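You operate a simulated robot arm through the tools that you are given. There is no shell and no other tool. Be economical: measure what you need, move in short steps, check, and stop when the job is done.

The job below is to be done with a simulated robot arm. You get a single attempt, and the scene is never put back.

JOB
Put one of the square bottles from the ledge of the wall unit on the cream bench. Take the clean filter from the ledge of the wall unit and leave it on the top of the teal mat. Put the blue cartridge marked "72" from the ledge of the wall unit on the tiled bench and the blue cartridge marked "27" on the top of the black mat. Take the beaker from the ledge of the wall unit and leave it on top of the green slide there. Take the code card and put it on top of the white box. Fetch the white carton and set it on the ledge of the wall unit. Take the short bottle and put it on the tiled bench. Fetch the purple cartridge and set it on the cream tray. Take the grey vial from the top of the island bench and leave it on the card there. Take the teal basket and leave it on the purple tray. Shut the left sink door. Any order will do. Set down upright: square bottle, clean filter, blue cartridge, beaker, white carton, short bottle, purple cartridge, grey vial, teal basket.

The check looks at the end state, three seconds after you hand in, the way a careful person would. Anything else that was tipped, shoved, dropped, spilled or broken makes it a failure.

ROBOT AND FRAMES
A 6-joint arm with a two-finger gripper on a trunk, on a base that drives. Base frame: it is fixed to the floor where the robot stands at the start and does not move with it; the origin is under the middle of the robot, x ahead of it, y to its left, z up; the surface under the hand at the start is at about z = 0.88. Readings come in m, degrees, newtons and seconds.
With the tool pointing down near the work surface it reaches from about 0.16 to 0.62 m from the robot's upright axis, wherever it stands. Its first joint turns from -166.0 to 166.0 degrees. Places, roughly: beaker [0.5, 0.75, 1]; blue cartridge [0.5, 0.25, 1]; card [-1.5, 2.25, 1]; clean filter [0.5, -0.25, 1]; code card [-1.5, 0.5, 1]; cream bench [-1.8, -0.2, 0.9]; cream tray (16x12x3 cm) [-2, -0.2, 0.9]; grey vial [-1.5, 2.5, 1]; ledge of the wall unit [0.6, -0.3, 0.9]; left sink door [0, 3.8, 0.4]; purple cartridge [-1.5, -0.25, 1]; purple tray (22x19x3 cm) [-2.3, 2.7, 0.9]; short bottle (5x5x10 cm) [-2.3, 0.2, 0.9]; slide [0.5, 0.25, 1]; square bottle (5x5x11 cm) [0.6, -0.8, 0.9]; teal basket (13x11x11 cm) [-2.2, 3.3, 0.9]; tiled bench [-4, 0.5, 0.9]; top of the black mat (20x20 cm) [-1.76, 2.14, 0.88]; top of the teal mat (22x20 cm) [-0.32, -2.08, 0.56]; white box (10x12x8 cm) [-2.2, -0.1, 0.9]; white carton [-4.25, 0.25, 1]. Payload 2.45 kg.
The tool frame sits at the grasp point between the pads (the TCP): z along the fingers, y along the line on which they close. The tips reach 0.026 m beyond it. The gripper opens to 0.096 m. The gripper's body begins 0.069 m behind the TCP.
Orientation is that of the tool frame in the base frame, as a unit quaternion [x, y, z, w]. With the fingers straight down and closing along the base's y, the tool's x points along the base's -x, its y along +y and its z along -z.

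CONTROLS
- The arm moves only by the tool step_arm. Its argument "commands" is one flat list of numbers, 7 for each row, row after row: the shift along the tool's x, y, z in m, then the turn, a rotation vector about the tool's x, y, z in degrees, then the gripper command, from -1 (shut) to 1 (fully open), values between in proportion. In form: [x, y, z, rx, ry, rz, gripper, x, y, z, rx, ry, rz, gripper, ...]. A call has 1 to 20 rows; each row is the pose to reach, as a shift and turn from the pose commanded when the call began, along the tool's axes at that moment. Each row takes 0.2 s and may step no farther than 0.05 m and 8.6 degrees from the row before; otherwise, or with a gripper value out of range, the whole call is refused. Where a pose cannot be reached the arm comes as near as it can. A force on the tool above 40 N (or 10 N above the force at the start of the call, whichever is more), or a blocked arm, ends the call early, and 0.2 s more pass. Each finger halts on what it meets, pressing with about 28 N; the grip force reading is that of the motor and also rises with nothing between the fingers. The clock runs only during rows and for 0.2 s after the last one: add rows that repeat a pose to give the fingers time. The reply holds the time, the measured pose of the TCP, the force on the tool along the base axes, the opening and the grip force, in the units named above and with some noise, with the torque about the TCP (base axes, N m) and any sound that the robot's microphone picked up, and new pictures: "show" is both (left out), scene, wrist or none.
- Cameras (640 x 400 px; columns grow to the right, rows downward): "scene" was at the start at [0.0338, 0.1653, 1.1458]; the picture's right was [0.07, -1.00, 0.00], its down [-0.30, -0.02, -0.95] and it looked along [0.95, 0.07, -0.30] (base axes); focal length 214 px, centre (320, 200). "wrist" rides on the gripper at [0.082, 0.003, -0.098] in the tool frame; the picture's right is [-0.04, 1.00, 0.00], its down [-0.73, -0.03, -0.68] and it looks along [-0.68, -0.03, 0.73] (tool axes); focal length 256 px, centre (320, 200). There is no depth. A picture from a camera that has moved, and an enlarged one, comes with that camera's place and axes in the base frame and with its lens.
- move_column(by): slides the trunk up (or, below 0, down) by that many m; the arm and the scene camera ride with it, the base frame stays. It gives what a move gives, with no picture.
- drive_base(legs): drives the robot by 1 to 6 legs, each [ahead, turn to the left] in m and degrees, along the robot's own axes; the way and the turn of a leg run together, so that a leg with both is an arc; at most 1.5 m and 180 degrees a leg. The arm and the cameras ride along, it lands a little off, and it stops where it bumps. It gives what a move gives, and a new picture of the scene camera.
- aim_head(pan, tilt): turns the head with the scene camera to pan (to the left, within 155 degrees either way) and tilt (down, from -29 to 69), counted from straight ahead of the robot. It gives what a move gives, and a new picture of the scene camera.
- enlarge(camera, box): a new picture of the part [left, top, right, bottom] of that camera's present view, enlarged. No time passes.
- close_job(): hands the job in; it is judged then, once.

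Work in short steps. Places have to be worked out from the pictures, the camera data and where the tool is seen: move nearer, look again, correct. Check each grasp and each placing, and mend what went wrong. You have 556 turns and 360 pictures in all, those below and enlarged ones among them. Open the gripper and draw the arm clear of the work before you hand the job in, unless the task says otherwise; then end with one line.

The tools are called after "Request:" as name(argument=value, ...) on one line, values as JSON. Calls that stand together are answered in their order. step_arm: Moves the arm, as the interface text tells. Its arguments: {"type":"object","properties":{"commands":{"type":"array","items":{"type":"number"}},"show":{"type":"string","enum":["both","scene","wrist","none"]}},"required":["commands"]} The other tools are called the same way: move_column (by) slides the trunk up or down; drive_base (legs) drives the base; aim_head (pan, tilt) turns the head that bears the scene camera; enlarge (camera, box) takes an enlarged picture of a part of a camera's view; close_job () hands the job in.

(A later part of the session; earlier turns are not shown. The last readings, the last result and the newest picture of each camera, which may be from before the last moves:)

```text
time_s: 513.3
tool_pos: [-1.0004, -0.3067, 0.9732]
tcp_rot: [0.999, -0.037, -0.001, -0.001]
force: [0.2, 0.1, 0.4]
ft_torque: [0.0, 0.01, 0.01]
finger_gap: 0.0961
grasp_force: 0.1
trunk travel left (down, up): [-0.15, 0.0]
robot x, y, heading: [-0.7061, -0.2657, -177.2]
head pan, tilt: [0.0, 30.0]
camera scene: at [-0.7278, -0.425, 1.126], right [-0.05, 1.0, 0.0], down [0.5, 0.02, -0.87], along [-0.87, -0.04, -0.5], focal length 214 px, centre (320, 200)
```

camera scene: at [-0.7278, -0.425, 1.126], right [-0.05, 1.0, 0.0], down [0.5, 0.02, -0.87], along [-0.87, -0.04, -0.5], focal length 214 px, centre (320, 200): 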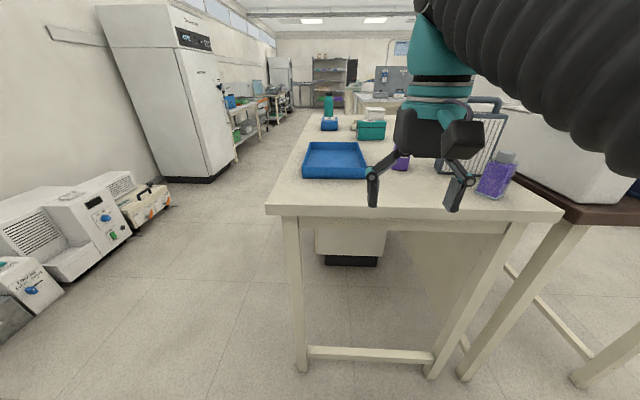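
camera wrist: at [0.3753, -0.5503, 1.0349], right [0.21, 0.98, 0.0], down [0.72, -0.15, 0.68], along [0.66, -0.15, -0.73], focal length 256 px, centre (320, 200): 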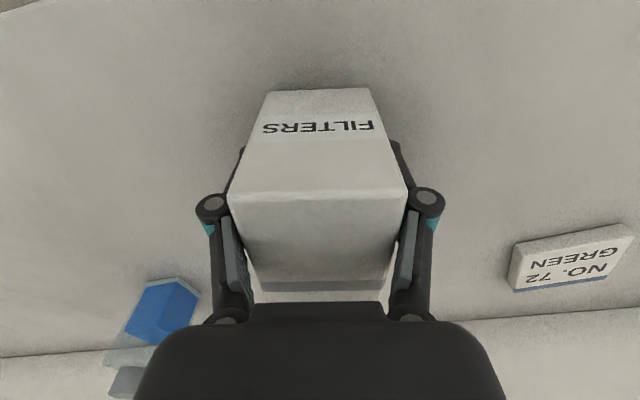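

Request:
drive_base(legs=[[0.15, -2.5]])

Request:
enlarge(camera="wrist", box=[0, 0, 640, 400])

```text
time_s: 514.7
tool_pos: [-1.1546, -0.2974, 0.9723]
tcp_rot: [0.998, -0.06, -0.001, -0.001]
force: [0.2, -0.1, 0.0]
ft_torque: [-0.04, 0.0, 0.0]
finger_gap: 0.0959
grasp_force: 0.1
trunk travel left (down, up): [-0.15, 0.0]
robot x, y, heading: [-0.8552, -0.2688, -180.1]
head pan, tilt: [0.0, 30.0]
camera scene: at [-0.8867, -0.4276, 1.126], right [0.0, 1.0, 0.0], down [0.5, 0.0, -0.87], along [-0.87, 0.0, -0.5], focal length 214 px, centre (320, 200)
```

scene: 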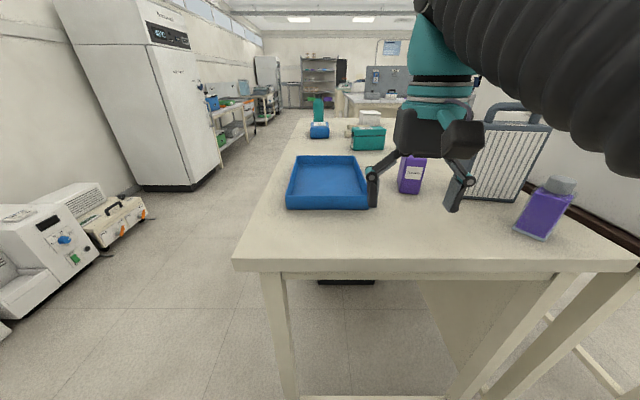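

```text
1.00 times, centred on (320, 200) of wrist (not enlarged: the box is as wide or as high as the picture)
camera zoom: at [-1.0735, -0.3106, 1.073], right [-0.16, -0.99, 0.0], down [-0.72, 0.11, 0.68], along [-0.67, 0.11, -0.73], focal length 256 px, centre (320, 200)
```

zoom: 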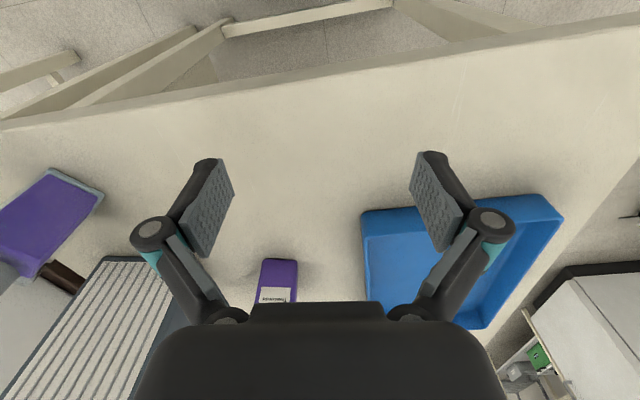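

The purple cartridge's front edge is at (-1.348,-0.213), about 4.8 cm wide. Line up at low height.

Request:
step_arm(commands=[-0.035, -0.018, 0.008, 0, 0, 0, 1, -0.07, -0.036, 0.02, 0, 0, 0, 1, -0.105, -0.05, 0.033, 0, 0, 0, 1, -0.142, -0.061, 0.048, 0, 0, 0, 1], show="wrist")

```text
time_s: 515.7
tool_pos: [-1.2843, -0.221, 0.9255]
tcp_rot: [0.998, -0.058, -0.001, -0.001]
force: [0.7, 0.4, 0.1]
ft_torque: [0.04, 0.09, -0.01]
finger_gap: 0.0957
grasp_force: 0.1
trunk travel left (down, up): [-0.15, 0.0]
robot x, y, heading: [-0.8553, -0.27, -179.5]
head pan, tilt: [0.0, 30.0]
camera wrist: at [-1.2049, -0.2331, 1.0252], right [-0.16, -0.99, 0.0], down [-0.72, 0.11, 0.68], along [-0.67, 0.11, -0.73], focal length 256 px, centre (320, 200)
```

wrist: 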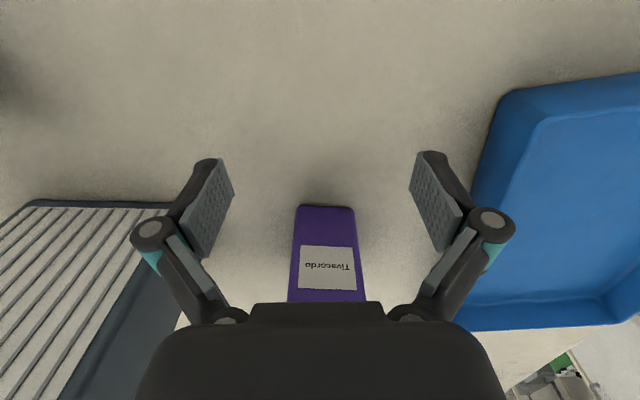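

Request:
step_arm(commands=[-0.04, 0.001, 0.002, 0, 0, 0, 1, -0.08, 0.002, 0.004, 0, 0, 0, 1, -0.1, 0.002, 0.004, 0, 0, 0, 1, -0.1, 0.002, 0.004, 0, 0, 0, 1], show="wrist")

```text
time_s: 516.7
tool_pos: [-1.3865, -0.2083, 0.9198]
tcp_rot: [0.998, -0.059, -0.001, -0.001]
force: [0.6, -0.8, -0.8]
ft_torque: [-0.01, 0.03, 0.01]
finger_gap: 0.0959
grasp_force: 0.1
trunk travel left (down, up): [-0.15, 0.0]
robot x, y, heading: [-0.8577, -0.2707, -180.1]
head pan, tilt: [0.0, 30.0]
camera wrist: at [-1.3057, -0.2224, 1.0194], right [-0.16, -0.99, 0.0], down [-0.72, 0.11, 0.68], along [-0.67, 0.11, -0.73], focal length 256 px, centre (320, 200)
```

wrist: 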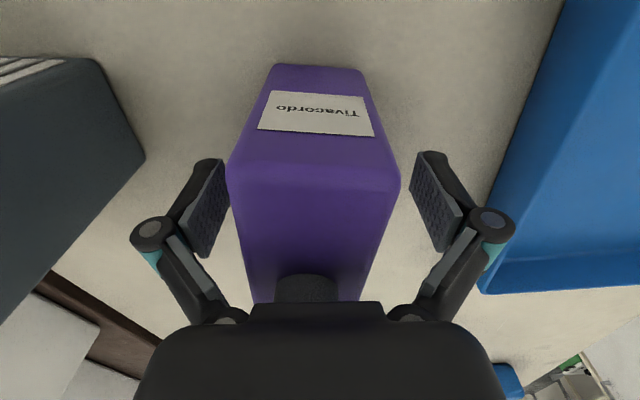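

Request:
step_arm(commands=[0, 0, 0, 0, 0, 0, 0.3, 0, 0, 0, 0, 0, 0, -1, 0, 0, 0, 0, 0, 0, -1, 0, 0, 0, 0, 0, 0, -1], show="none")

Request:
step_arm(commands=[0, 0, -0.015, 0, 0, 0, -1, 0.02, 0, -0.035, 0, 0, 0, -1, 0.06, 0, -0.042, 0, 0, 0, -1, 0.1, 0, -0.05, 0, 0, 0, -1, 0.14, 0, -0.055, 0, 0, 0, -1, 0.18, 0, -0.055, 0, 0, 0, -1, 0.22, 0, -0.055, 0, 0, 0, -1], show="both")

```text
time_s: 517.7
tool_pos: [-1.3862, -0.2102, 0.9201]
tcp_rot: [0.998, -0.06, 0.0, -0.001]
force: [-2.1, 1.2, 7.2]
ft_torque: [-0.15, -0.09, -0.04]
finger_gap: 0.0455
grasp_force: 28.3
trunk travel left (down, up): [-0.15, 0.0]
robot x, y, heading: [-0.8543, -0.2697, -179.8]
head pan, tilt: [0.0, 30.0]
```

```text
time_s: 519.3
tool_pos: [-1.168, -0.2367, 0.9761]
tcp_rot: [0.998, -0.059, 0.001, 0.0]
force: [-1.0, 0.6, -2.1]
ft_torque: [0.0, -0.06, 0.0]
finger_gap: 0.0453
grasp_force: 28.1
trunk travel left (down, up): [-0.15, 0.0]
robot x, y, heading: [-0.8609, -0.2675, -179.8]
head pan, tilt: [0.0, 30.0]
camera scene: at [-0.8873, -0.4275, 1.126], right [0.0, 1.0, 0.0], down [0.5, 0.0, -0.87], along [-0.87, 0.0, -0.5], focal length 214 px, centre (320, 200)
camera wrist: at [-1.0875, -0.2492, 1.0773], right [-0.16, -0.99, 0.0], down [-0.73, 0.11, 0.68], along [-0.67, 0.11, -0.73], focal length 256 px, centre (320, 200)
```

scene: 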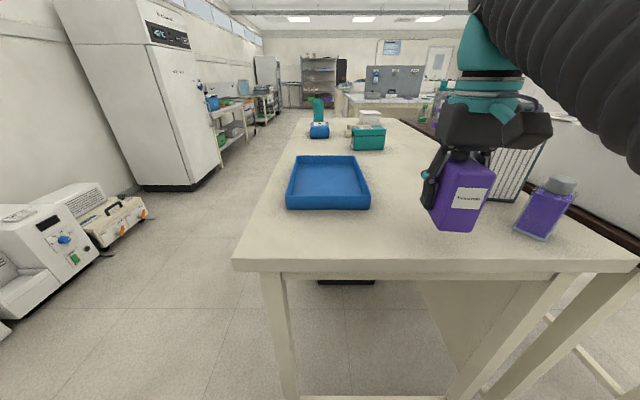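
wrist: 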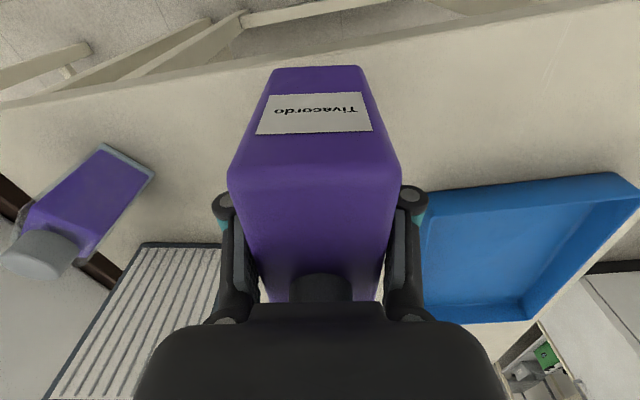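

Purple cartridge held. Go to the south side of the cream bench, near the tray.

Request:
drive_base(legs=[[-0.2, 0], [0, 90], [0.72, 0], [0, -90], [1.38, 0], [0, -90]])

```text
time_s: 542.3
tool_pos: [-1.9997, -0.6711, 0.9774]
tcp_rot: [-0.669, 0.744, -0.002, 0.002]
force: [1.0, -1.3, -1.5]
ft_torque: [0.04, -0.03, 0.01]
finger_gap: 0.0455
grasp_force: 27.6
trunk travel left (down, up): [-0.15, 0.0]
robot x, y, heading: [-2.0313, -0.9759, 90.7]
head pan, tilt: [0.0, 30.0]
camera scene: at [-2.1878, -0.9523, 1.126], right [1.0, 0.01, 0.0], down [0.01, -0.5, -0.87], along [-0.01, 0.87, -0.5], focal length 214 px, centre (320, 200)
```

scene: 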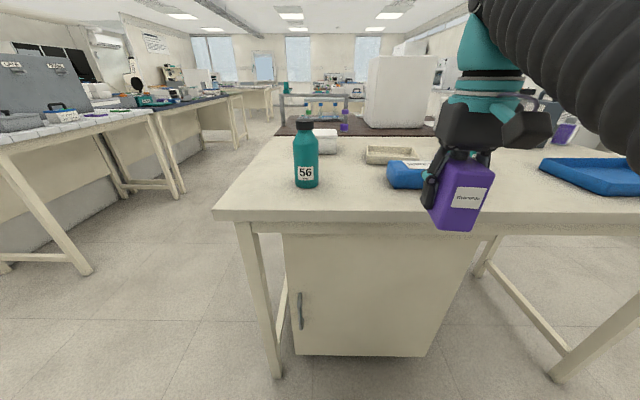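

Request:
enlarge(camera="scene", box=[270, 110, 450, 230])

```text
3.33 times, centred on (360, 170) of scene
camera zoom: at [-2.1878, -0.9523, 1.126], right [1.0, 0.01, 0.0], down [0.01, -0.5, -0.87], along [-0.01, 0.87, -0.5], focal length 715 px, centre (187, 300)
```

zoom: 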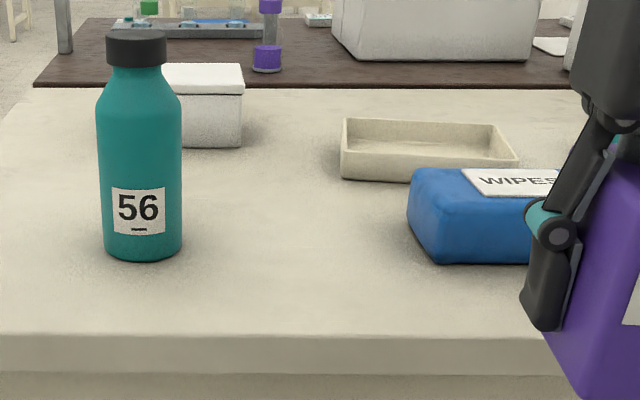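

Tray centre ≈ (-1.959,-0.245), rim z≈0.91, behind the blue wipes box. Shift the load left, then move in 0.18 m (the cabinet is recessed).

Request:
step_arm(commands=[0.003, 0.035, 0, 0, 0, 0, -1, 0.007, 0.07, 0, 0, 0, 0, -1], show="none")

Request:
drive_base(legs=[[0.18, 0]])

```text
time_s: 542.9
tool_pos: [-2.0715, -0.6698, 0.9778]
tcp_rot: [-0.668, 0.744, 0.0, 0.002]
force: [0.1, 0.0, -2.3]
ft_torque: [0.03, 0.01, 0.0]
finger_gap: 0.0454
grasp_force: 27.8
trunk travel left (down, up): [-0.15, 0.0]
robot x, y, heading: [-2.0271, -0.9811, 91.1]
head pan, tilt: [0.0, 30.0]
```

```text
time_s: 544.4
tool_pos: [-2.0755, -0.4867, 0.9789]
tcp_rot: [-0.669, 0.744, 0.0, 0.001]
force: [0.7, -0.2, -1.5]
ft_torque: [0.0, 0.02, -0.01]
finger_gap: 0.0455
grasp_force: 28.3
trunk travel left (down, up): [-0.15, 0.0]
robot x, y, heading: [-2.0321, -0.802, 90.8]
head pan, tilt: [0.0, 30.0]
camera scene: at [-2.1904, -0.7689, 1.126], right [1.0, 0.01, 0.0], down [0.01, -0.5, -0.87], along [-0.01, 0.87, -0.5], focal length 214 px, centre (320, 200)
```

scene: 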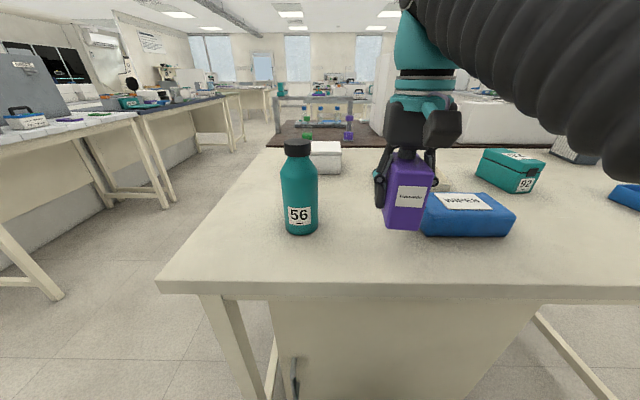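

Bring it in past the wipes box, then over the tray.

Request:
step_arm(commands=[-0.044, 0.005, 0, 0, 0, 0, -1, -0.088, 0.01, 0.002, 0, 0, 0, -1, -0.132, 0.015, 0.006, 0, 0, 0, -1, -0.176, 0.019, 0.01, 0, 0, 0, -1], show="scene")

Request:
enlarge(camera="wrist", box=[0, 0, 640, 400])

```text
time_s: 545.4
tool_pos: [-2.0775, -0.3088, 0.9684]
tcp_rot: [-0.668, 0.744, 0.0, 0.001]
force: [0.0, -1.2, -1.0]
ft_torque: [0.08, 0.01, 0.03]
finger_gap: 0.0456
grasp_force: 27.7
trunk travel left (down, up): [-0.15, 0.0]
robot x, y, heading: [-2.0304, -0.7974, 90.8]
head pan, tilt: [0.0, 30.0]
camera scene: at [-2.1904, -0.7695, 1.126], right [1.0, 0.01, 0.0], down [0.01, -0.5, -0.87], along [-0.01, 0.87, -0.5], focal length 214 px, centre (320, 200)
```

scene: 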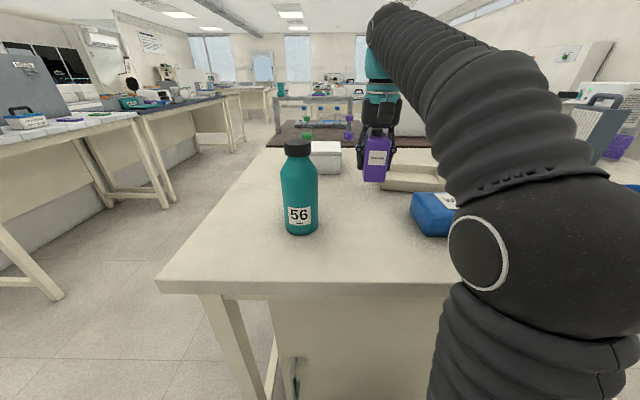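

```text
1.00 times, centred on (320, 200) of wrist (not enlarged: the box is as wide or as high as the picture)
camera zoom: at [-2.0893, -0.3894, 1.0681], right [-0.99, 0.15, 0.0], down [0.11, 0.72, 0.68], along [0.1, 0.67, -0.73], focal length 256 px, centre (320, 200)
```

zoom: 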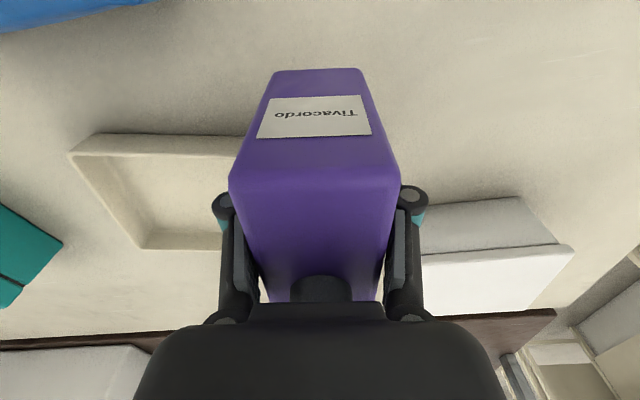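

Request:
step_arm(commands=[-0.025, -0.036, 0.001, 0, 0, 0, -1, -0.05, -0.072, 0.003, 0, 0, 0, -1, -0.075, -0.108, 0.005, 0, 0, 0, -1, -0.075, -0.108, 0.005, 0, 0, 0, -1], show="scene")

Request:
enlarge(camera="wrist", box=[0, 0, 640, 400])

```text
time_s: 546.4
tool_pos: [-1.9588, -0.2433, 0.964]
tcp_rot: [-0.669, 0.744, -0.001, 0.0]
force: [0.5, 0.0, -2.1]
ft_torque: [0.01, 0.0, -0.01]
finger_gap: 0.0458
grasp_force: 28.1
trunk travel left (down, up): [-0.15, 0.0]
robot x, y, heading: [-2.0294, -0.7957, 90.9]
head pan, tilt: [0.0, 30.0]
camera scene: at [-2.1903, -0.7689, 1.126], right [1.0, 0.01, 0.0], down [0.01, -0.5, -0.87], along [-0.01, 0.87, -0.5], focal length 214 px, centre (320, 200)
```

scene: 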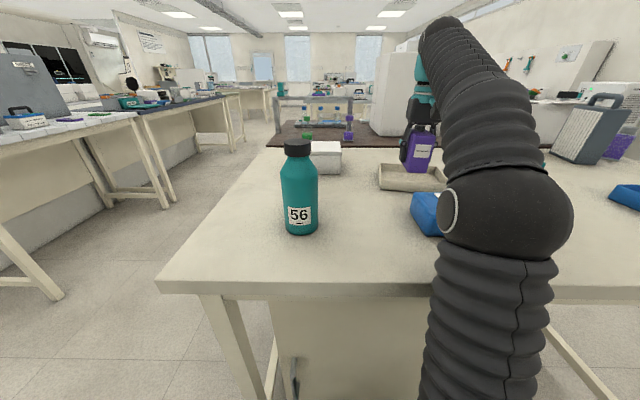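

```text
1.00 times, centred on (320, 200) of wrist (not enlarged: the box is as wide or as high as the picture)
camera zoom: at [-1.9723, -0.3242, 1.0626], right [-0.99, 0.15, 0.0], down [0.11, 0.73, 0.68], along [0.1, 0.67, -0.73], focal length 256 px, centre (320, 200)
```

zoom: 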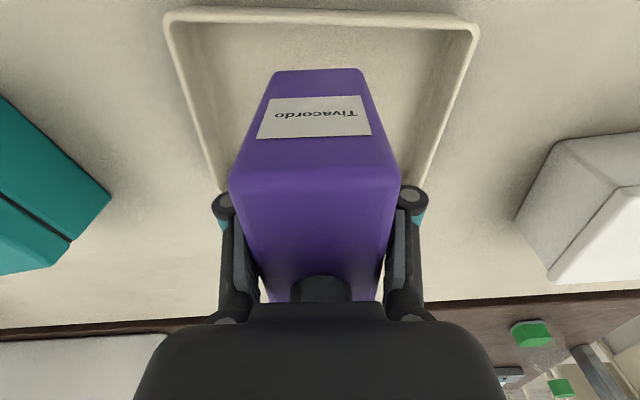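

Centred. Descend into the tray.

Request:
step_arm(commands=[0, 0, 0.015, 0, 0, 0, -1, 0, 0, 0.028, 0, 0, 0, -1, 0, 0, 0.033, 0, 0, 0, -1, 0, 0, 0.036, 0, 0, 0, -1], show="wrist")

```text
time_s: 547.4
tool_pos: [-1.96, -0.2468, 0.9265]
tcp_rot: [-0.668, 0.744, 0.0, 0.001]
force: [-0.2, 0.4, -2.1]
ft_torque: [0.02, 0.01, 0.02]
finger_gap: 0.0458
grasp_force: 27.8
trunk travel left (down, up): [-0.15, 0.0]
robot x, y, heading: [-2.0309, -0.8023, 90.7]
head pan, tilt: [0.0, 30.0]
camera wrist: at [-1.9725, -0.326, 1.0274], right [-0.99, 0.15, 0.0], down [0.11, 0.73, 0.68], along [0.1, 0.67, -0.73], focal length 256 px, centre (320, 200)
```

wrist: 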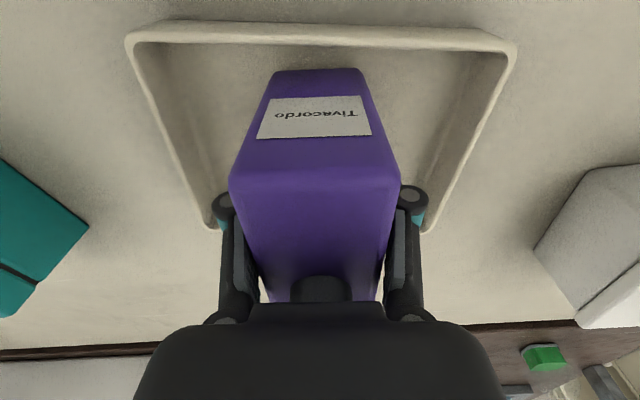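

Request:
step_arm(commands=[0, 0, 0.0015, 0, 0, 0, -1, 0, 0, 0.003, 0, 0, 0, -1, 0, 0, 0.0045, 0, 0, 0, -1, 0, 0, 0.006, 0, 0, 0, -1], show="none")

```text
time_s: 548.4
tool_pos: [-1.9594, -0.2473, 0.9246]
tcp_rot: [-0.669, 0.744, 0.001, 0.003]
force: [-2.1, 5.1, 19.6]
ft_torque: [0.2, 0.06, 0.03]
finger_gap: 0.0459
grasp_force: 27.7
trunk travel left (down, up): [-0.15, 0.0]
robot x, y, heading: [-2.0337, -0.7956, 90.8]
head pan, tilt: [0.0, 30.0]
```

Contact. Open, rise above the rim, back off, shift left, and retract past the wipes box.

Request:
step_arm(commands=[0, 0, -0.002, 0, 0, 0, -1, 0, 0, -0.002, 0, 0, 0, 0, 0, 0, -0.002, 0, 0, 0, 0.4, 0, 0, -0.015, 0, 0, 0, 0.4, 0, 0, -0.032, 0, 0, 0, 0.4, 0.035, 0, -0.037, 0, 0, 0, 0.4, 0.075, 0, -0.043, 0, 0, 0, 0.4, 0.085, 0.045, -0.046, 0, 0, 0, 0.4, 0.09, 0.09, -0.048, 0, 0, 0, 0.6, 0.1, 0.12, -0.05, 0, 0, 0, 1], show="both")

```text
time_s: 550.6
tool_pos: [-2.0905, -0.3319, 0.9735]
tcp_rot: [-0.668, 0.744, -0.001, 0.001]
force: [-0.1, -0.9, -0.1]
ft_torque: [0.04, 0.05, 0.02]
finger_gap: 0.0961
grasp_force: 0.1
trunk travel left (down, up): [-0.15, 0.0]
robot x, y, heading: [-2.0335, -0.793, 90.9]
head pan, tilt: [0.0, 30.0]
camera scene: at [-2.1902, -0.7689, 1.126], right [1.0, 0.01, 0.0], down [0.01, -0.5, -0.87], along [-0.01, 0.87, -0.5], focal length 214 px, centre (320, 200)
camera wrist: at [-2.1034, -0.4114, 1.0722], right [-0.99, 0.15, 0.0], down [0.11, 0.73, 0.68], along [0.1, 0.67, -0.73], focal length 256 px, centre (320, 200)
```

scene: 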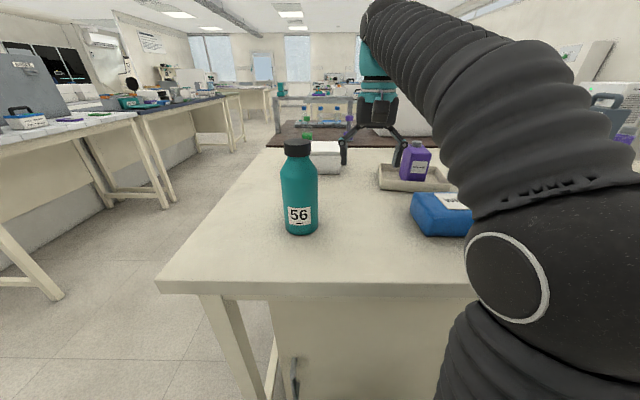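
wrist: 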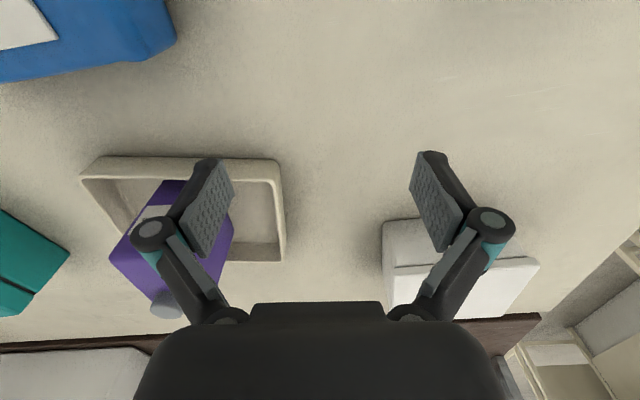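

The cartridge stands in the tray. Retract, then go round the bench's west end to look at the short bottle and white box.

Request:
step_arm(commands=[0.045, 0, 0, 0, 0, 0, 1, 0.09, 0, 0, 0, 0, 0, 1, 0.135, -0.02, 0, 0, 0, 0, 1, 0.165, -0.05, 0, 0, 0, 0, 1], show="none")

Request:
drive_base(legs=[[-0.22, 0], [0, 89], [0.9, 0], [0, -90], [1.1, 0], [0, -90]])

```text
time_s: 551.6
tool_pos: [-2.0589, -0.4998, 0.9711]
tcp_rot: [-0.669, 0.743, 0.0, 0.001]
force: [-0.2, 0.3, -0.5]
ft_torque: [-0.09, -0.02, 0.0]
finger_gap: 0.096
grasp_force: 0.1
trunk travel left (down, up): [-0.15, 0.0]
robot x, y, heading: [-2.0327, -0.7954, 90.9]
head pan, tilt: [0.0, 30.0]
```

```text
time_s: 574.6
tool_pos: [-2.6448, 0.0627, 0.9694]
tcp_rot: [0.081, 0.997, -0.001, 0.0]
force: [0.5, -0.2, -0.2]
ft_torque: [-0.03, 0.03, 0.0]
finger_gap: 0.0959
grasp_force: 0.1
trunk travel left (down, up): [-0.15, 0.0]
robot x, y, heading: [-2.944, 0.0569, -2.2]
head pan, tilt: [0.0, 30.0]
camera scene: at [-2.9047, 0.2099, 1.126], right [-0.04, -1.0, 0.0], down [-0.5, 0.02, -0.87], along [0.87, -0.04, -0.5], focal length 214 px, centre (320, 200)
```

scene: 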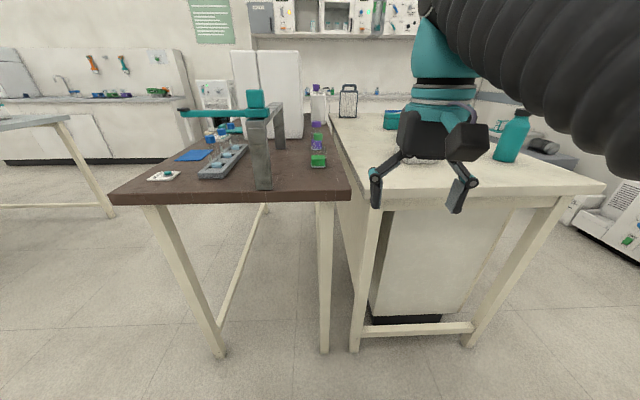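

Request:
enlarge(camera="scene", box=[130, 70, 370, 210])

```text
2.67 times, centred on (250, 140) of scene
camera zoom: at [-2.9047, 0.2099, 1.126], right [-0.04, -1.0, 0.0], down [-0.5, 0.02, -0.87], along [0.87, -0.04, -0.5], focal length 572 px, centre (507, 360)
```

zoom: 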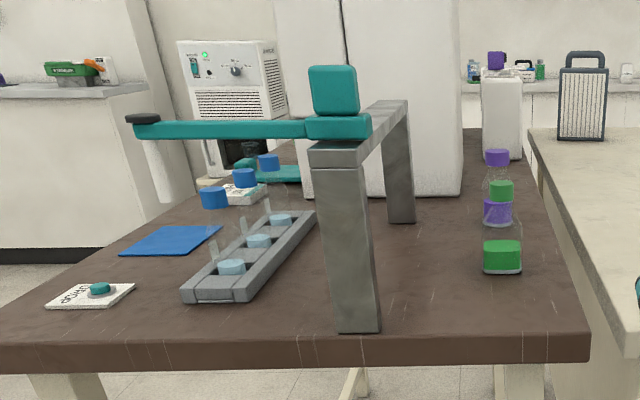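

The green "short bottle" is at about (-2.26,0.187). Position the base in front of it.

Request:
drive_base(legs=[[0, 36.8], [0.19, 0], [0, -35]])

Request:
enlarge(camera="wrist", box=[0, 0, 640, 400])

```text
time_s: 579.5
tool_pos: [-2.4855, 0.1719, 0.9714]
tcp_rot: [0.074, 0.997, -0.001, 0.001]
force: [-0.1, 0.0, 0.5]
ft_torque: [0.04, 0.03, 0.01]
finger_gap: 0.0961
grasp_force: 0.0
trunk travel left (down, up): [-0.15, 0.0]
robot x, y, heading: [-2.7858, 0.1577, -1.6]
head pan, tilt: [0.0, 30.0]
camera scene: at [-2.7479, 0.3158, 1.126], right [-0.03, -1.0, 0.0], down [-0.5, 0.01, -0.87], along [0.87, -0.02, -0.5], focal length 214 px, centre (320, 200)
```

scene: 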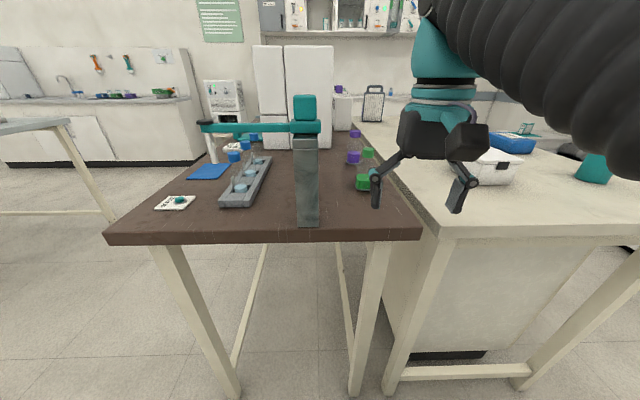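

```text
1.00 times, centred on (320, 200) of wrist (not enlarged: the box is as wide or as high as the picture)
camera zoom: at [-2.566, 0.1883, 1.0707], right [0.19, 0.98, 0.0], down [0.72, -0.14, 0.68], along [0.67, -0.13, -0.73], focal length 256 px, centre (320, 200)
```

zoom: 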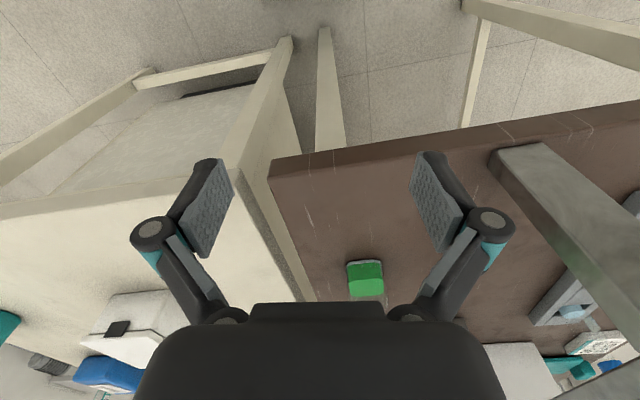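

Request:
step_arm(commands=[-0.035, 0.016, 0.012, 0, 0, 0, 1, -0.075, 0.034, 0.026, 0, 0, 0, 1, -0.115, 0.0505, 0.04, 0, 0, 0, 1], show="wrist")

```text
time_s: 580.3
tool_pos: [-2.3659, 0.208, 0.9315]
tcp_rot: [0.075, 0.997, -0.001, 0.001]
force: [-1.4, 0.1, 1.0]
ft_torque: [-0.02, -0.11, -0.01]
finger_gap: 0.0961
grasp_force: 0.0
trunk travel left (down, up): [-0.15, 0.0]
robot x, y, heading: [-2.7815, 0.157, -1.5]
head pan, tilt: [0.0, 30.0]
camera wrist: at [-2.4458, 0.2234, 1.0317], right [0.19, 0.98, 0.0], down [0.72, -0.14, 0.68], along [0.67, -0.13, -0.73], focal length 256 px, centre (320, 200)
```

wrist: 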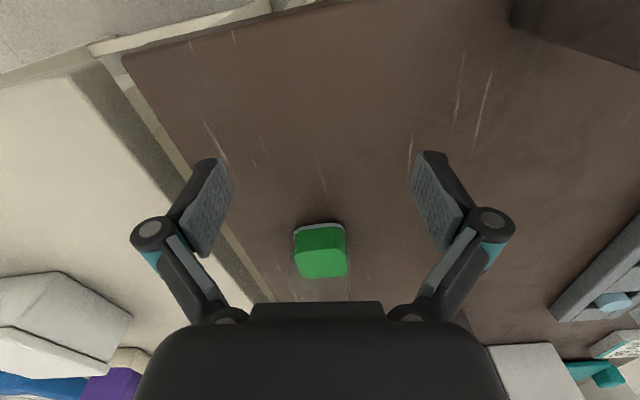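

Request:
step_arm(commands=[-0.04, 0, 0, 0, 0, 0, 1, -0.08, 0, 0, 0, 0, 0, 1, -0.115, 0, 0, 0, 0, 0, 1, -0.115, 0, 0, 0, 0, 0, 1], show="wrist")

```text
time_s: 581.3
tool_pos: [-2.2491, 0.1866, 0.9313]
tcp_rot: [0.074, 0.997, -0.001, 0.001]
force: [0.8, 0.4, 0.2]
ft_torque: [0.03, 0.03, 0.01]
finger_gap: 0.0962
grasp_force: 0.2
trunk travel left (down, up): [-0.15, 0.0]
robot x, y, heading: [-2.7851, 0.1585, -1.7]
head pan, tilt: [0.0, 30.0]
camera wrist: at [-2.3308, 0.2028, 1.0311], right [0.19, 0.98, 0.0], down [0.72, -0.14, 0.68], along [0.67, -0.13, -0.73], focal length 256 px, centre (320, 200)
```

wrist: 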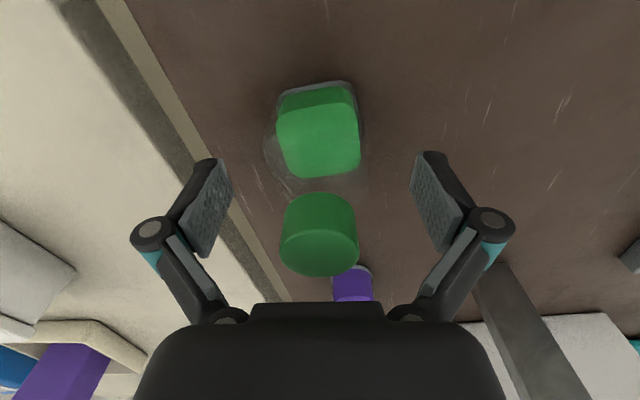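

Request:
step_arm(commands=[0, 0, 0, 0, 0, 0, 0.3, 0, 0, 0, 0, 0, 0, -1, 0, 0, 0, 0, 0, 0, -1, 0, 0, 0, 0, 0, 0, -1], show="none")

Request:
step_arm(commands=[0, 0, -0.015, 0, 0, 0, -1, 0.02, 0, -0.03, 0, 0, 0, -1, 0.06, 0, -0.038, 0, 0, 0, -1, 0.1, 0, -0.045, 0, 0, 0, -1, 0.14, 0, -0.045, 0, 0, 0, -1, 0.18, 0, -0.045, 0, 0, 0, -1, 0.22, 0, -0.045, 0, 0, 0, -1, 0.235, 0, -0.045, 0, 0, 0, -1], show="both")

```text
time_s: 582.3
tool_pos: [-2.2495, 0.1866, 0.9304]
tcp_rot: [0.074, 0.997, -0.001, 0.001]
force: [0.8, 0.0, 4.2]
ft_torque: [0.0, -0.03, -0.01]
finger_gap: 0.0472
grasp_force: 28.0
trunk travel left (down, up): [-0.15, 0.0]
robot x, y, heading: [-2.7828, 0.1589, -1.5]
head pan, tilt: [0.0, 30.0]
```

```text
time_s: 584.1
tool_pos: [-2.4839, 0.223, 0.9757]
tcp_rot: [0.074, 0.997, 0.0, 0.001]
force: [0.0, 1.2, -0.7]
ft_torque: [-0.02, 0.02, 0.01]
finger_gap: 0.0472
grasp_force: 27.7
trunk travel left (down, up): [-0.15, 0.0]
robot x, y, heading: [-2.7825, 0.1588, -1.6]
head pan, tilt: [0.0, 30.0]
camera scene: at [-2.7477, 0.3159, 1.126], right [-0.03, -1.0, 0.0], down [-0.5, 0.01, -0.87], along [0.87, -0.02, -0.5], focal length 214 px, centre (320, 200)
camera wrist: at [-2.5631, 0.2391, 1.0756], right [0.19, 0.98, 0.0], down [0.72, -0.14, 0.68], along [0.67, -0.13, -0.73], focal length 256 px, centre (320, 200)
```

scene: 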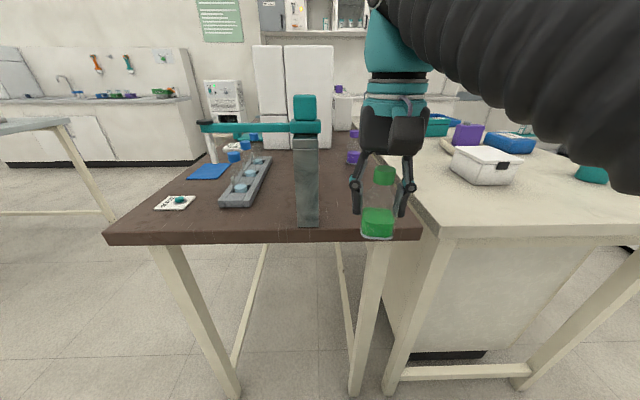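
wrist: 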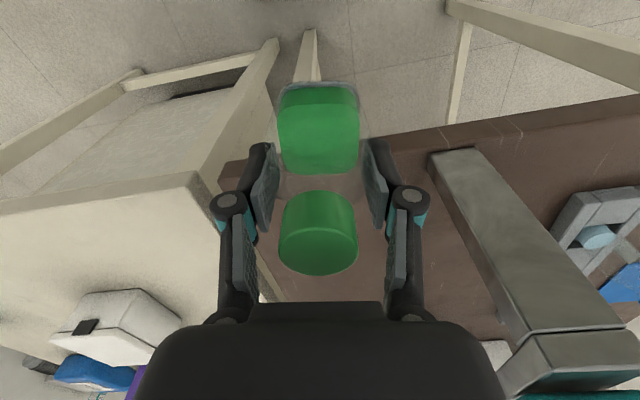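

Bottle held. Take it to the tiled bench, free strip at about (-3.71,0.745).

Request:
drive_base(legs=[[-0.15, 0], [0, 116.5], [0.64, 0], [0, 65]])

```text
time_s: 596.3
tool_pos: [-3.4886, 0.7012, 0.9765]
tcp_rot: [0.997, -0.082, -0.001, -0.001]
force: [0.1, -0.6, -1.0]
ft_torque: [-0.03, -0.02, 0.05]
finger_gap: 0.047
grasp_force: 28.2
trunk travel left (down, up): [-0.15, 0.0]
robot x, y, heading: [-3.1911, 0.7665, 177.6]
head pan, tilt: [0.0, 30.0]
camera scene: at [-3.2241, 0.6054, 1.126], right [0.04, 1.0, 0.0], down [0.5, -0.02, -0.87], along [-0.87, 0.04, -0.5], focal length 214 px, centre (320, 200)
```

scene: 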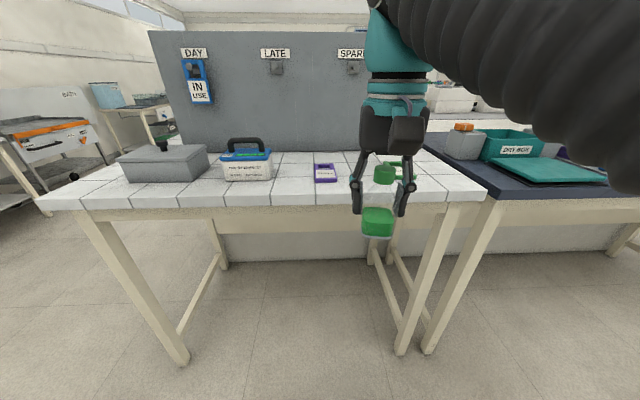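

Request:
step_arm(commands=[-0.045, -0.001, 0, 0, 0, 0, -1, -0.09, -0.003, 0, 0, 0, 0, -1, -0.135, -0.005, 0.003, 0, 0, 0, -1, -0.18, -0.006, 0.012, 0, 0, 0, -1, -0.225, -0.007, 0.022, 0, 0, 0, -1, -0.225, -0.007, 0.034, 0, 0, 0, -1], show="both")

```text
time_s: 597.7
tool_pos: [-3.7083, 0.7448, 0.9412]
tcp_rot: [0.997, -0.082, -0.001, 0.0]
force: [-0.5, -0.3, -0.9]
ft_torque: [0.01, -0.03, 0.02]
finger_gap: 0.0471
grasp_force: 28.0
trunk travel left (down, up): [-0.15, 0.0]
robot x, y, heading: [-3.1858, 0.7593, 177.3]
head pan, tilt: [0.0, 30.0]
camera scene: at [-3.2242, 0.6054, 1.126], right [0.04, 1.0, 0.0], down [0.5, -0.02, -0.87], along [-0.87, 0.04, -0.5], focal length 214 px, centre (320, 200)
camera wrist: at [-3.629, 0.7293, 1.041], right [-0.2, -0.98, 0.0], down [-0.72, 0.15, 0.68], along [-0.67, 0.14, -0.73], focal length 256 px, centre (320, 200)
```

scene: 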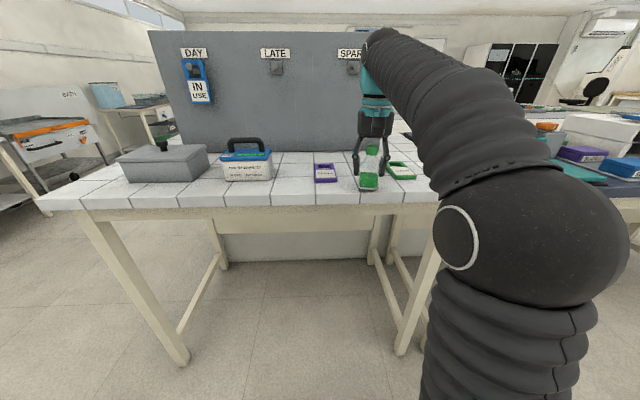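
wrist: 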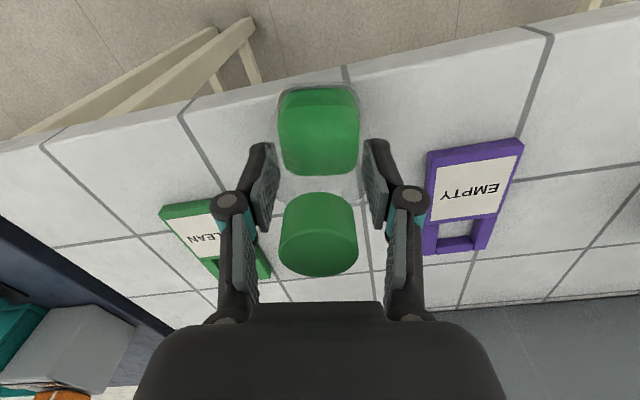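

The edge is closer than thought, so move 4.5 cm further in (between the plates), then lower.

Request:
step_arm(commands=[-0.025, 0, -0.002, 0, 0, 0, -1, -0.048, -0.003, 0, 0, 0, 0, -1, -0.048, -0.003, 0.005, 0, 0, 0, -1, -0.048, -0.003, 0.009, 0, 0, 0, -1], show="wrist")

```text
time_s: 598.7
tool_pos: [-3.7561, 0.7569, 0.9331]
tcp_rot: [0.997, -0.082, 0.001, -0.001]
force: [-1.4, 0.6, -1.6]
ft_torque: [-0.03, 0.02, 0.02]
finger_gap: 0.0472
grasp_force: 28.1
trunk travel left (down, up): [-0.15, 0.0]
robot x, y, heading: [-3.1842, 0.761, 177.7]
head pan, tilt: [0.0, 30.0]
camera wrist: at [-3.6766, 0.7404, 1.0327], right [-0.2, -0.98, 0.0], down [-0.72, 0.15, 0.68], along [-0.66, 0.14, -0.73], focal length 256 px, centre (320, 200)
```

wrist: 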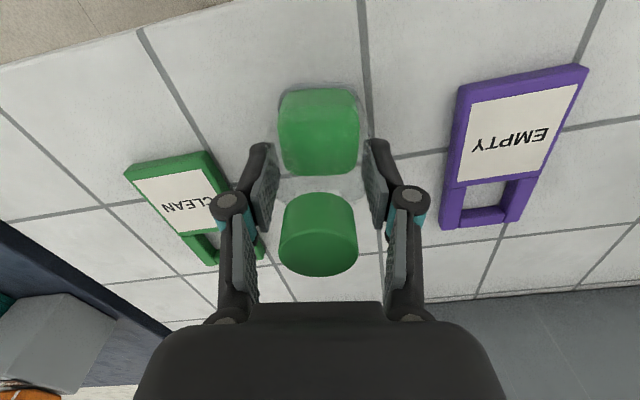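

Request:
step_arm(commands=[0, 0, 0.002, 0, 0, 0, -1, 0, 0, 0.004, 0, 0, 0, -1, 0, 0, 0.006, 0, 0, 0, -1, 0, 0, 0.008, 0, 0, 0, -1], show="none")

```text
time_s: 599.7
tool_pos: [-3.7561, 0.7567, 0.9265]
tcp_rot: [0.997, -0.082, -0.003, -0.001]
force: [0.7, 1.1, 20.3]
ft_torque: [0.08, 0.0, -0.03]
finger_gap: 0.0476
grasp_force: 27.5
trunk travel left (down, up): [-0.15, 0.0]
robot x, y, heading: [-3.1893, 0.7585, 177.3]
head pan, tilt: [0.0, 30.0]
```

Request:
step_arm(commands=[0, 0, -0.003, 0, 0, 0, -1, 0, 0, -0.003, 0, 0, 0, 0, 0, 0, -0.003, 0, 0, 0, 0.4, 0, 0, -0.003, 0, 0, 0, 0.4, 0.04, 0, -0.006, 0, 0, 0, 0.4, 0.085, 0, -0.015, 0, 0, 0, 0.4, 0.13, 0, -0.035, 0, 0, 0, 0.6, 0.175, 0, -0.045, 0, 0, 0, 1, 0.22, 0, -0.05, 0, 0, 0, 1, 0.26, 0, -0.05, 0, 0, 0, 1], show="scene")

```text
time_s: 601.9
tool_pos: [-3.501, 0.7139, 0.974]
tcp_rot: [0.997, -0.081, 0.0, -0.002]
force: [-1.3, -0.4, -0.7]
ft_torque: [0.02, -0.05, 0.03]
finger_gap: 0.0959
grasp_force: 0.1
trunk travel left (down, up): [-0.15, 0.0]
robot x, y, heading: [-3.1871, 0.7624, 177.6]
head pan, tilt: [0.0, 30.0]
camera scene: at [-3.2246, 0.6054, 1.1259], right [0.04, 1.0, 0.0], down [0.5, -0.02, -0.87], along [-0.86, 0.04, -0.5], focal length 214 px, centre (320, 200)
```

scene: 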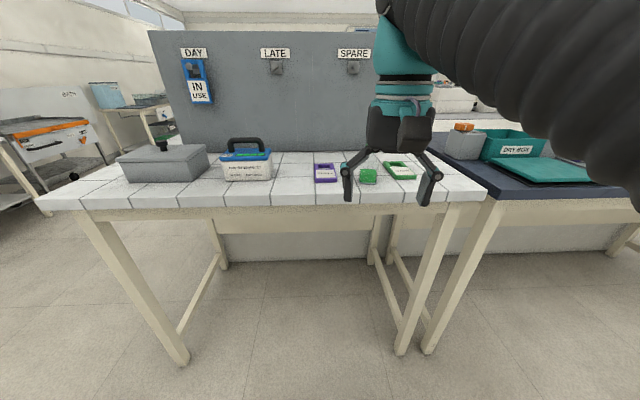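

Request:
enlarge(camera="scene", box=[300, 120, 450, 220])

```text
4.00 times, centred on (375, 170) of scene
camera zoom: at [-3.2246, 0.6054, 1.1259], right [0.04, 1.0, 0.0], down [0.5, -0.02, -0.87], along [-0.86, 0.04, -0.5], focal length 858 px, centre (100, 320)
```

zoom: 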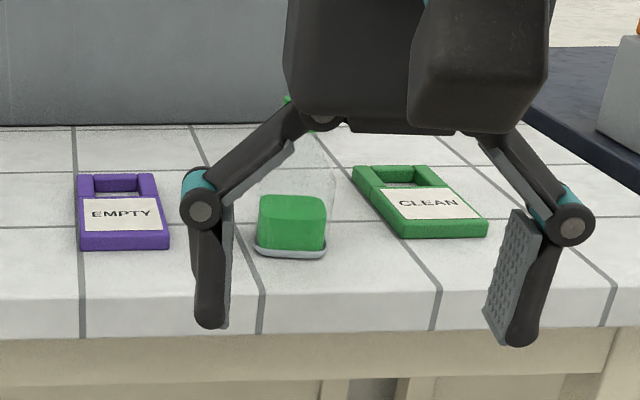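

Short bottle stands. Last item is the code card on the brown bench, so drive to its north side.

Request:
drive_base(legs=[[0, -118], [0.56, 0], [0, -59.6], [1.38, 0], [0, -90]])

```text
time_s: 623.0
tool_pos: [-1.4877, 0.9272, 0.9739]
tcp_rot: [0.762, 0.647, -0.002, 0.0]
force: [0.2, -0.2, 0.1]
ft_torque: [0.02, 0.0, 0.01]
finger_gap: 0.0962
grasp_force: 0.1
trunk travel left (down, up): [-0.15, 0.0]
robot x, y, heading: [-1.5363, 1.2426, -92.1]
head pan, tilt: [0.0, 30.0]
camera scene: at [-1.378, 1.2053, 1.126], right [-1.0, 0.04, 0.0], down [0.02, 0.5, -0.87], along [-0.03, -0.87, -0.5], focal length 214 px, centre (320, 200)
```

scene: 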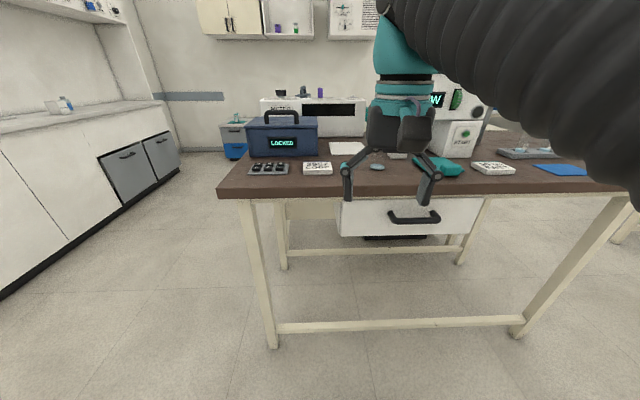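

Request:
enlarge(camera="scene", box=[230, 90, 410, 200])

Request:
enlarge(camera="scene", box=[380, 100, 560, 210])

```text
3.56 times, centred on (320, 145) of scene
camera zoom: at [-1.378, 1.2053, 1.126], right [-1.0, 0.04, 0.0], down [0.02, 0.5, -0.87], along [-0.03, -0.87, -0.5], focal length 763 px, centre (320, 396)
```

zoom: 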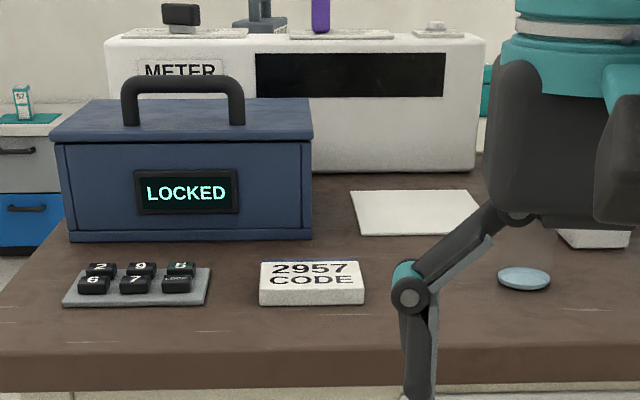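

```text
3.56 times, centred on (470, 155) of scene
camera zoom: at [-1.378, 1.2053, 1.126], right [-1.0, 0.04, 0.0], down [0.02, 0.5, -0.87], along [-0.03, -0.87, -0.5], focal length 763 px, centre (-213, 360)
```

zoom: 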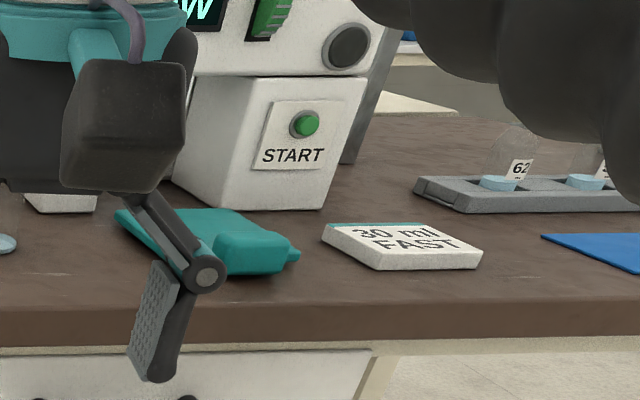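

The code card ("2957 CODE") is at about (-1.391,0.597), 8.4 cm wide and 1.4 cm thick. The white box is tall and far in, so I'll grip the card with the tool pitched 30° forward. Drive squarely in front of it.

Request:
drive_base(legs=[[0, 39], [0.22, 0], [0, -37]])

```text
time_s: 628.3
tool_pos: [-1.3404, 0.7541, 0.9747]
tcp_rot: [0.748, 0.664, -0.001, 0.0]
force: [-1.1, 1.3, 0.4]
ft_torque: [-0.01, -0.02, 0.01]
finger_gap: 0.096
grasp_force: 0.1
trunk travel left (down, up): [-0.15, 0.0]
robot x, y, heading: [-1.4007, 1.0686, -90.0]
head pan, tilt: [0.0, 30.0]
camera scene: at [-1.2434, 1.0363, 1.126], right [-1.0, 0.0, 0.0], down [0.0, 0.5, -0.87], along [0.0, -0.87, -0.5], focal length 214 px, centre (320, 200)
```

scene: 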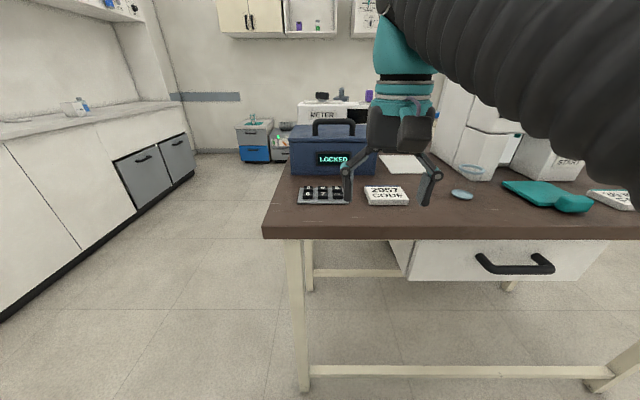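

Request:
step_arm(commands=[-0.022, -0.015, 0, 0, 0, -3.4, 1, -0.044, -0.03, 0, 0, 0, -6.8, 1, -0.066, -0.0445, 0.005, 0, 0, -6.8, 1], show="wrist")

```text
time_s: 629.1
tool_pos: [-1.3944, 0.6933, 0.9687]
tcp_rot: [0.707, 0.707, -0.001, -0.001]
force: [-0.9, 0.1, 0.2]
ft_torque: [-0.01, 0.0, 0.0]
finger_gap: 0.096
grasp_force: 0.1
trunk travel left (down, up): [-0.15, 0.0]
robot x, y, heading: [-1.4015, 1.0681, -89.7]
head pan, tilt: [0.0, 30.0]
camera wrist: at [-1.39, 0.7748, 1.0696], right [1.0, -0.04, 0.0], down [-0.03, -0.73, 0.68], along [-0.03, -0.68, -0.73], focal length 256 px, centre (320, 200)
```

wrist: 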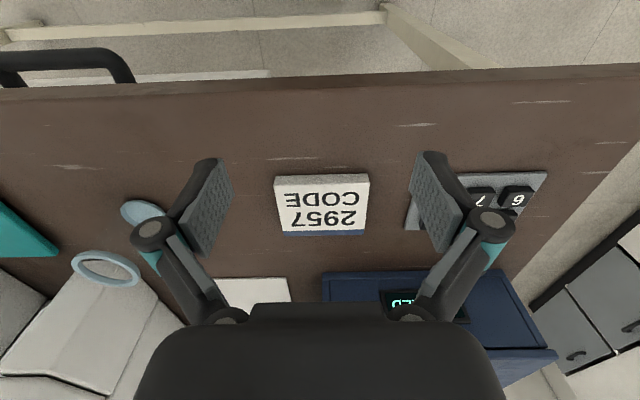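

Card centre (-1.395,0.597), 8.6 cm wide. Pitch the tool forward 30° and position just above.

Request:
step_arm(commands=[-0.02, 0, 0, 0, -7.5, 0, 1, -0.045, 0, 0.005, 0, -15, 0, 1, -0.07, 0, 0.01, 0, -22.5, 0, 1, -0.08, 0, 0.015, 0, -30, 0, 1, -0.08, 0, 0.02, 0, -30, 0, 1], show="both")

```text
time_s: 630.3
tool_pos: [-1.3933, 0.6127, 0.9497]
tcp_rot: [0.683, 0.682, -0.186, 0.183]
force: [-0.6, -1.1, -0.4]
ft_torque: [-0.02, 0.0, -0.04]
finger_gap: 0.0964
grasp_force: 0.0
trunk travel left (down, up): [-0.15, 0.0]
robot x, y, heading: [-1.401, 1.0643, -89.6]
head pan, tilt: [0.0, 30.0]
camera scene: at [-1.2434, 1.0363, 1.126], right [-1.0, 0.0, 0.0], down [0.0, 0.5, -0.87], along [0.0, -0.87, -0.5], focal length 214 px, centre (320, 200)
camera wrist: at [-1.3895, 0.7334, 0.9951], right [1.0, -0.03, 0.02], down [-0.03, -0.29, 0.96], along [-0.03, -0.96, -0.29], focal length 256 px, centre (320, 200)
```

scene: 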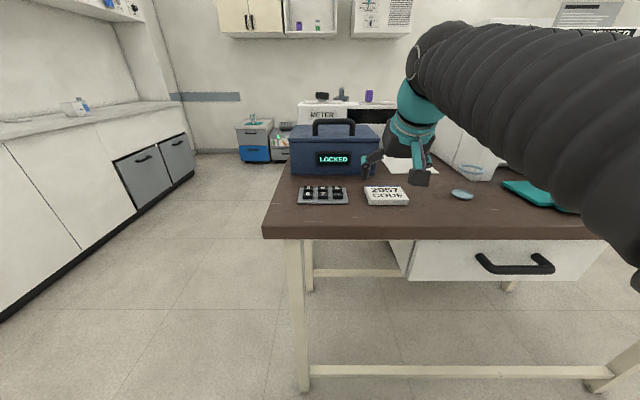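
wrist: 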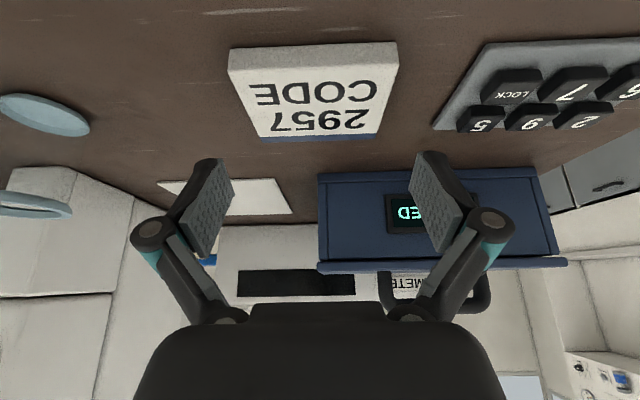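

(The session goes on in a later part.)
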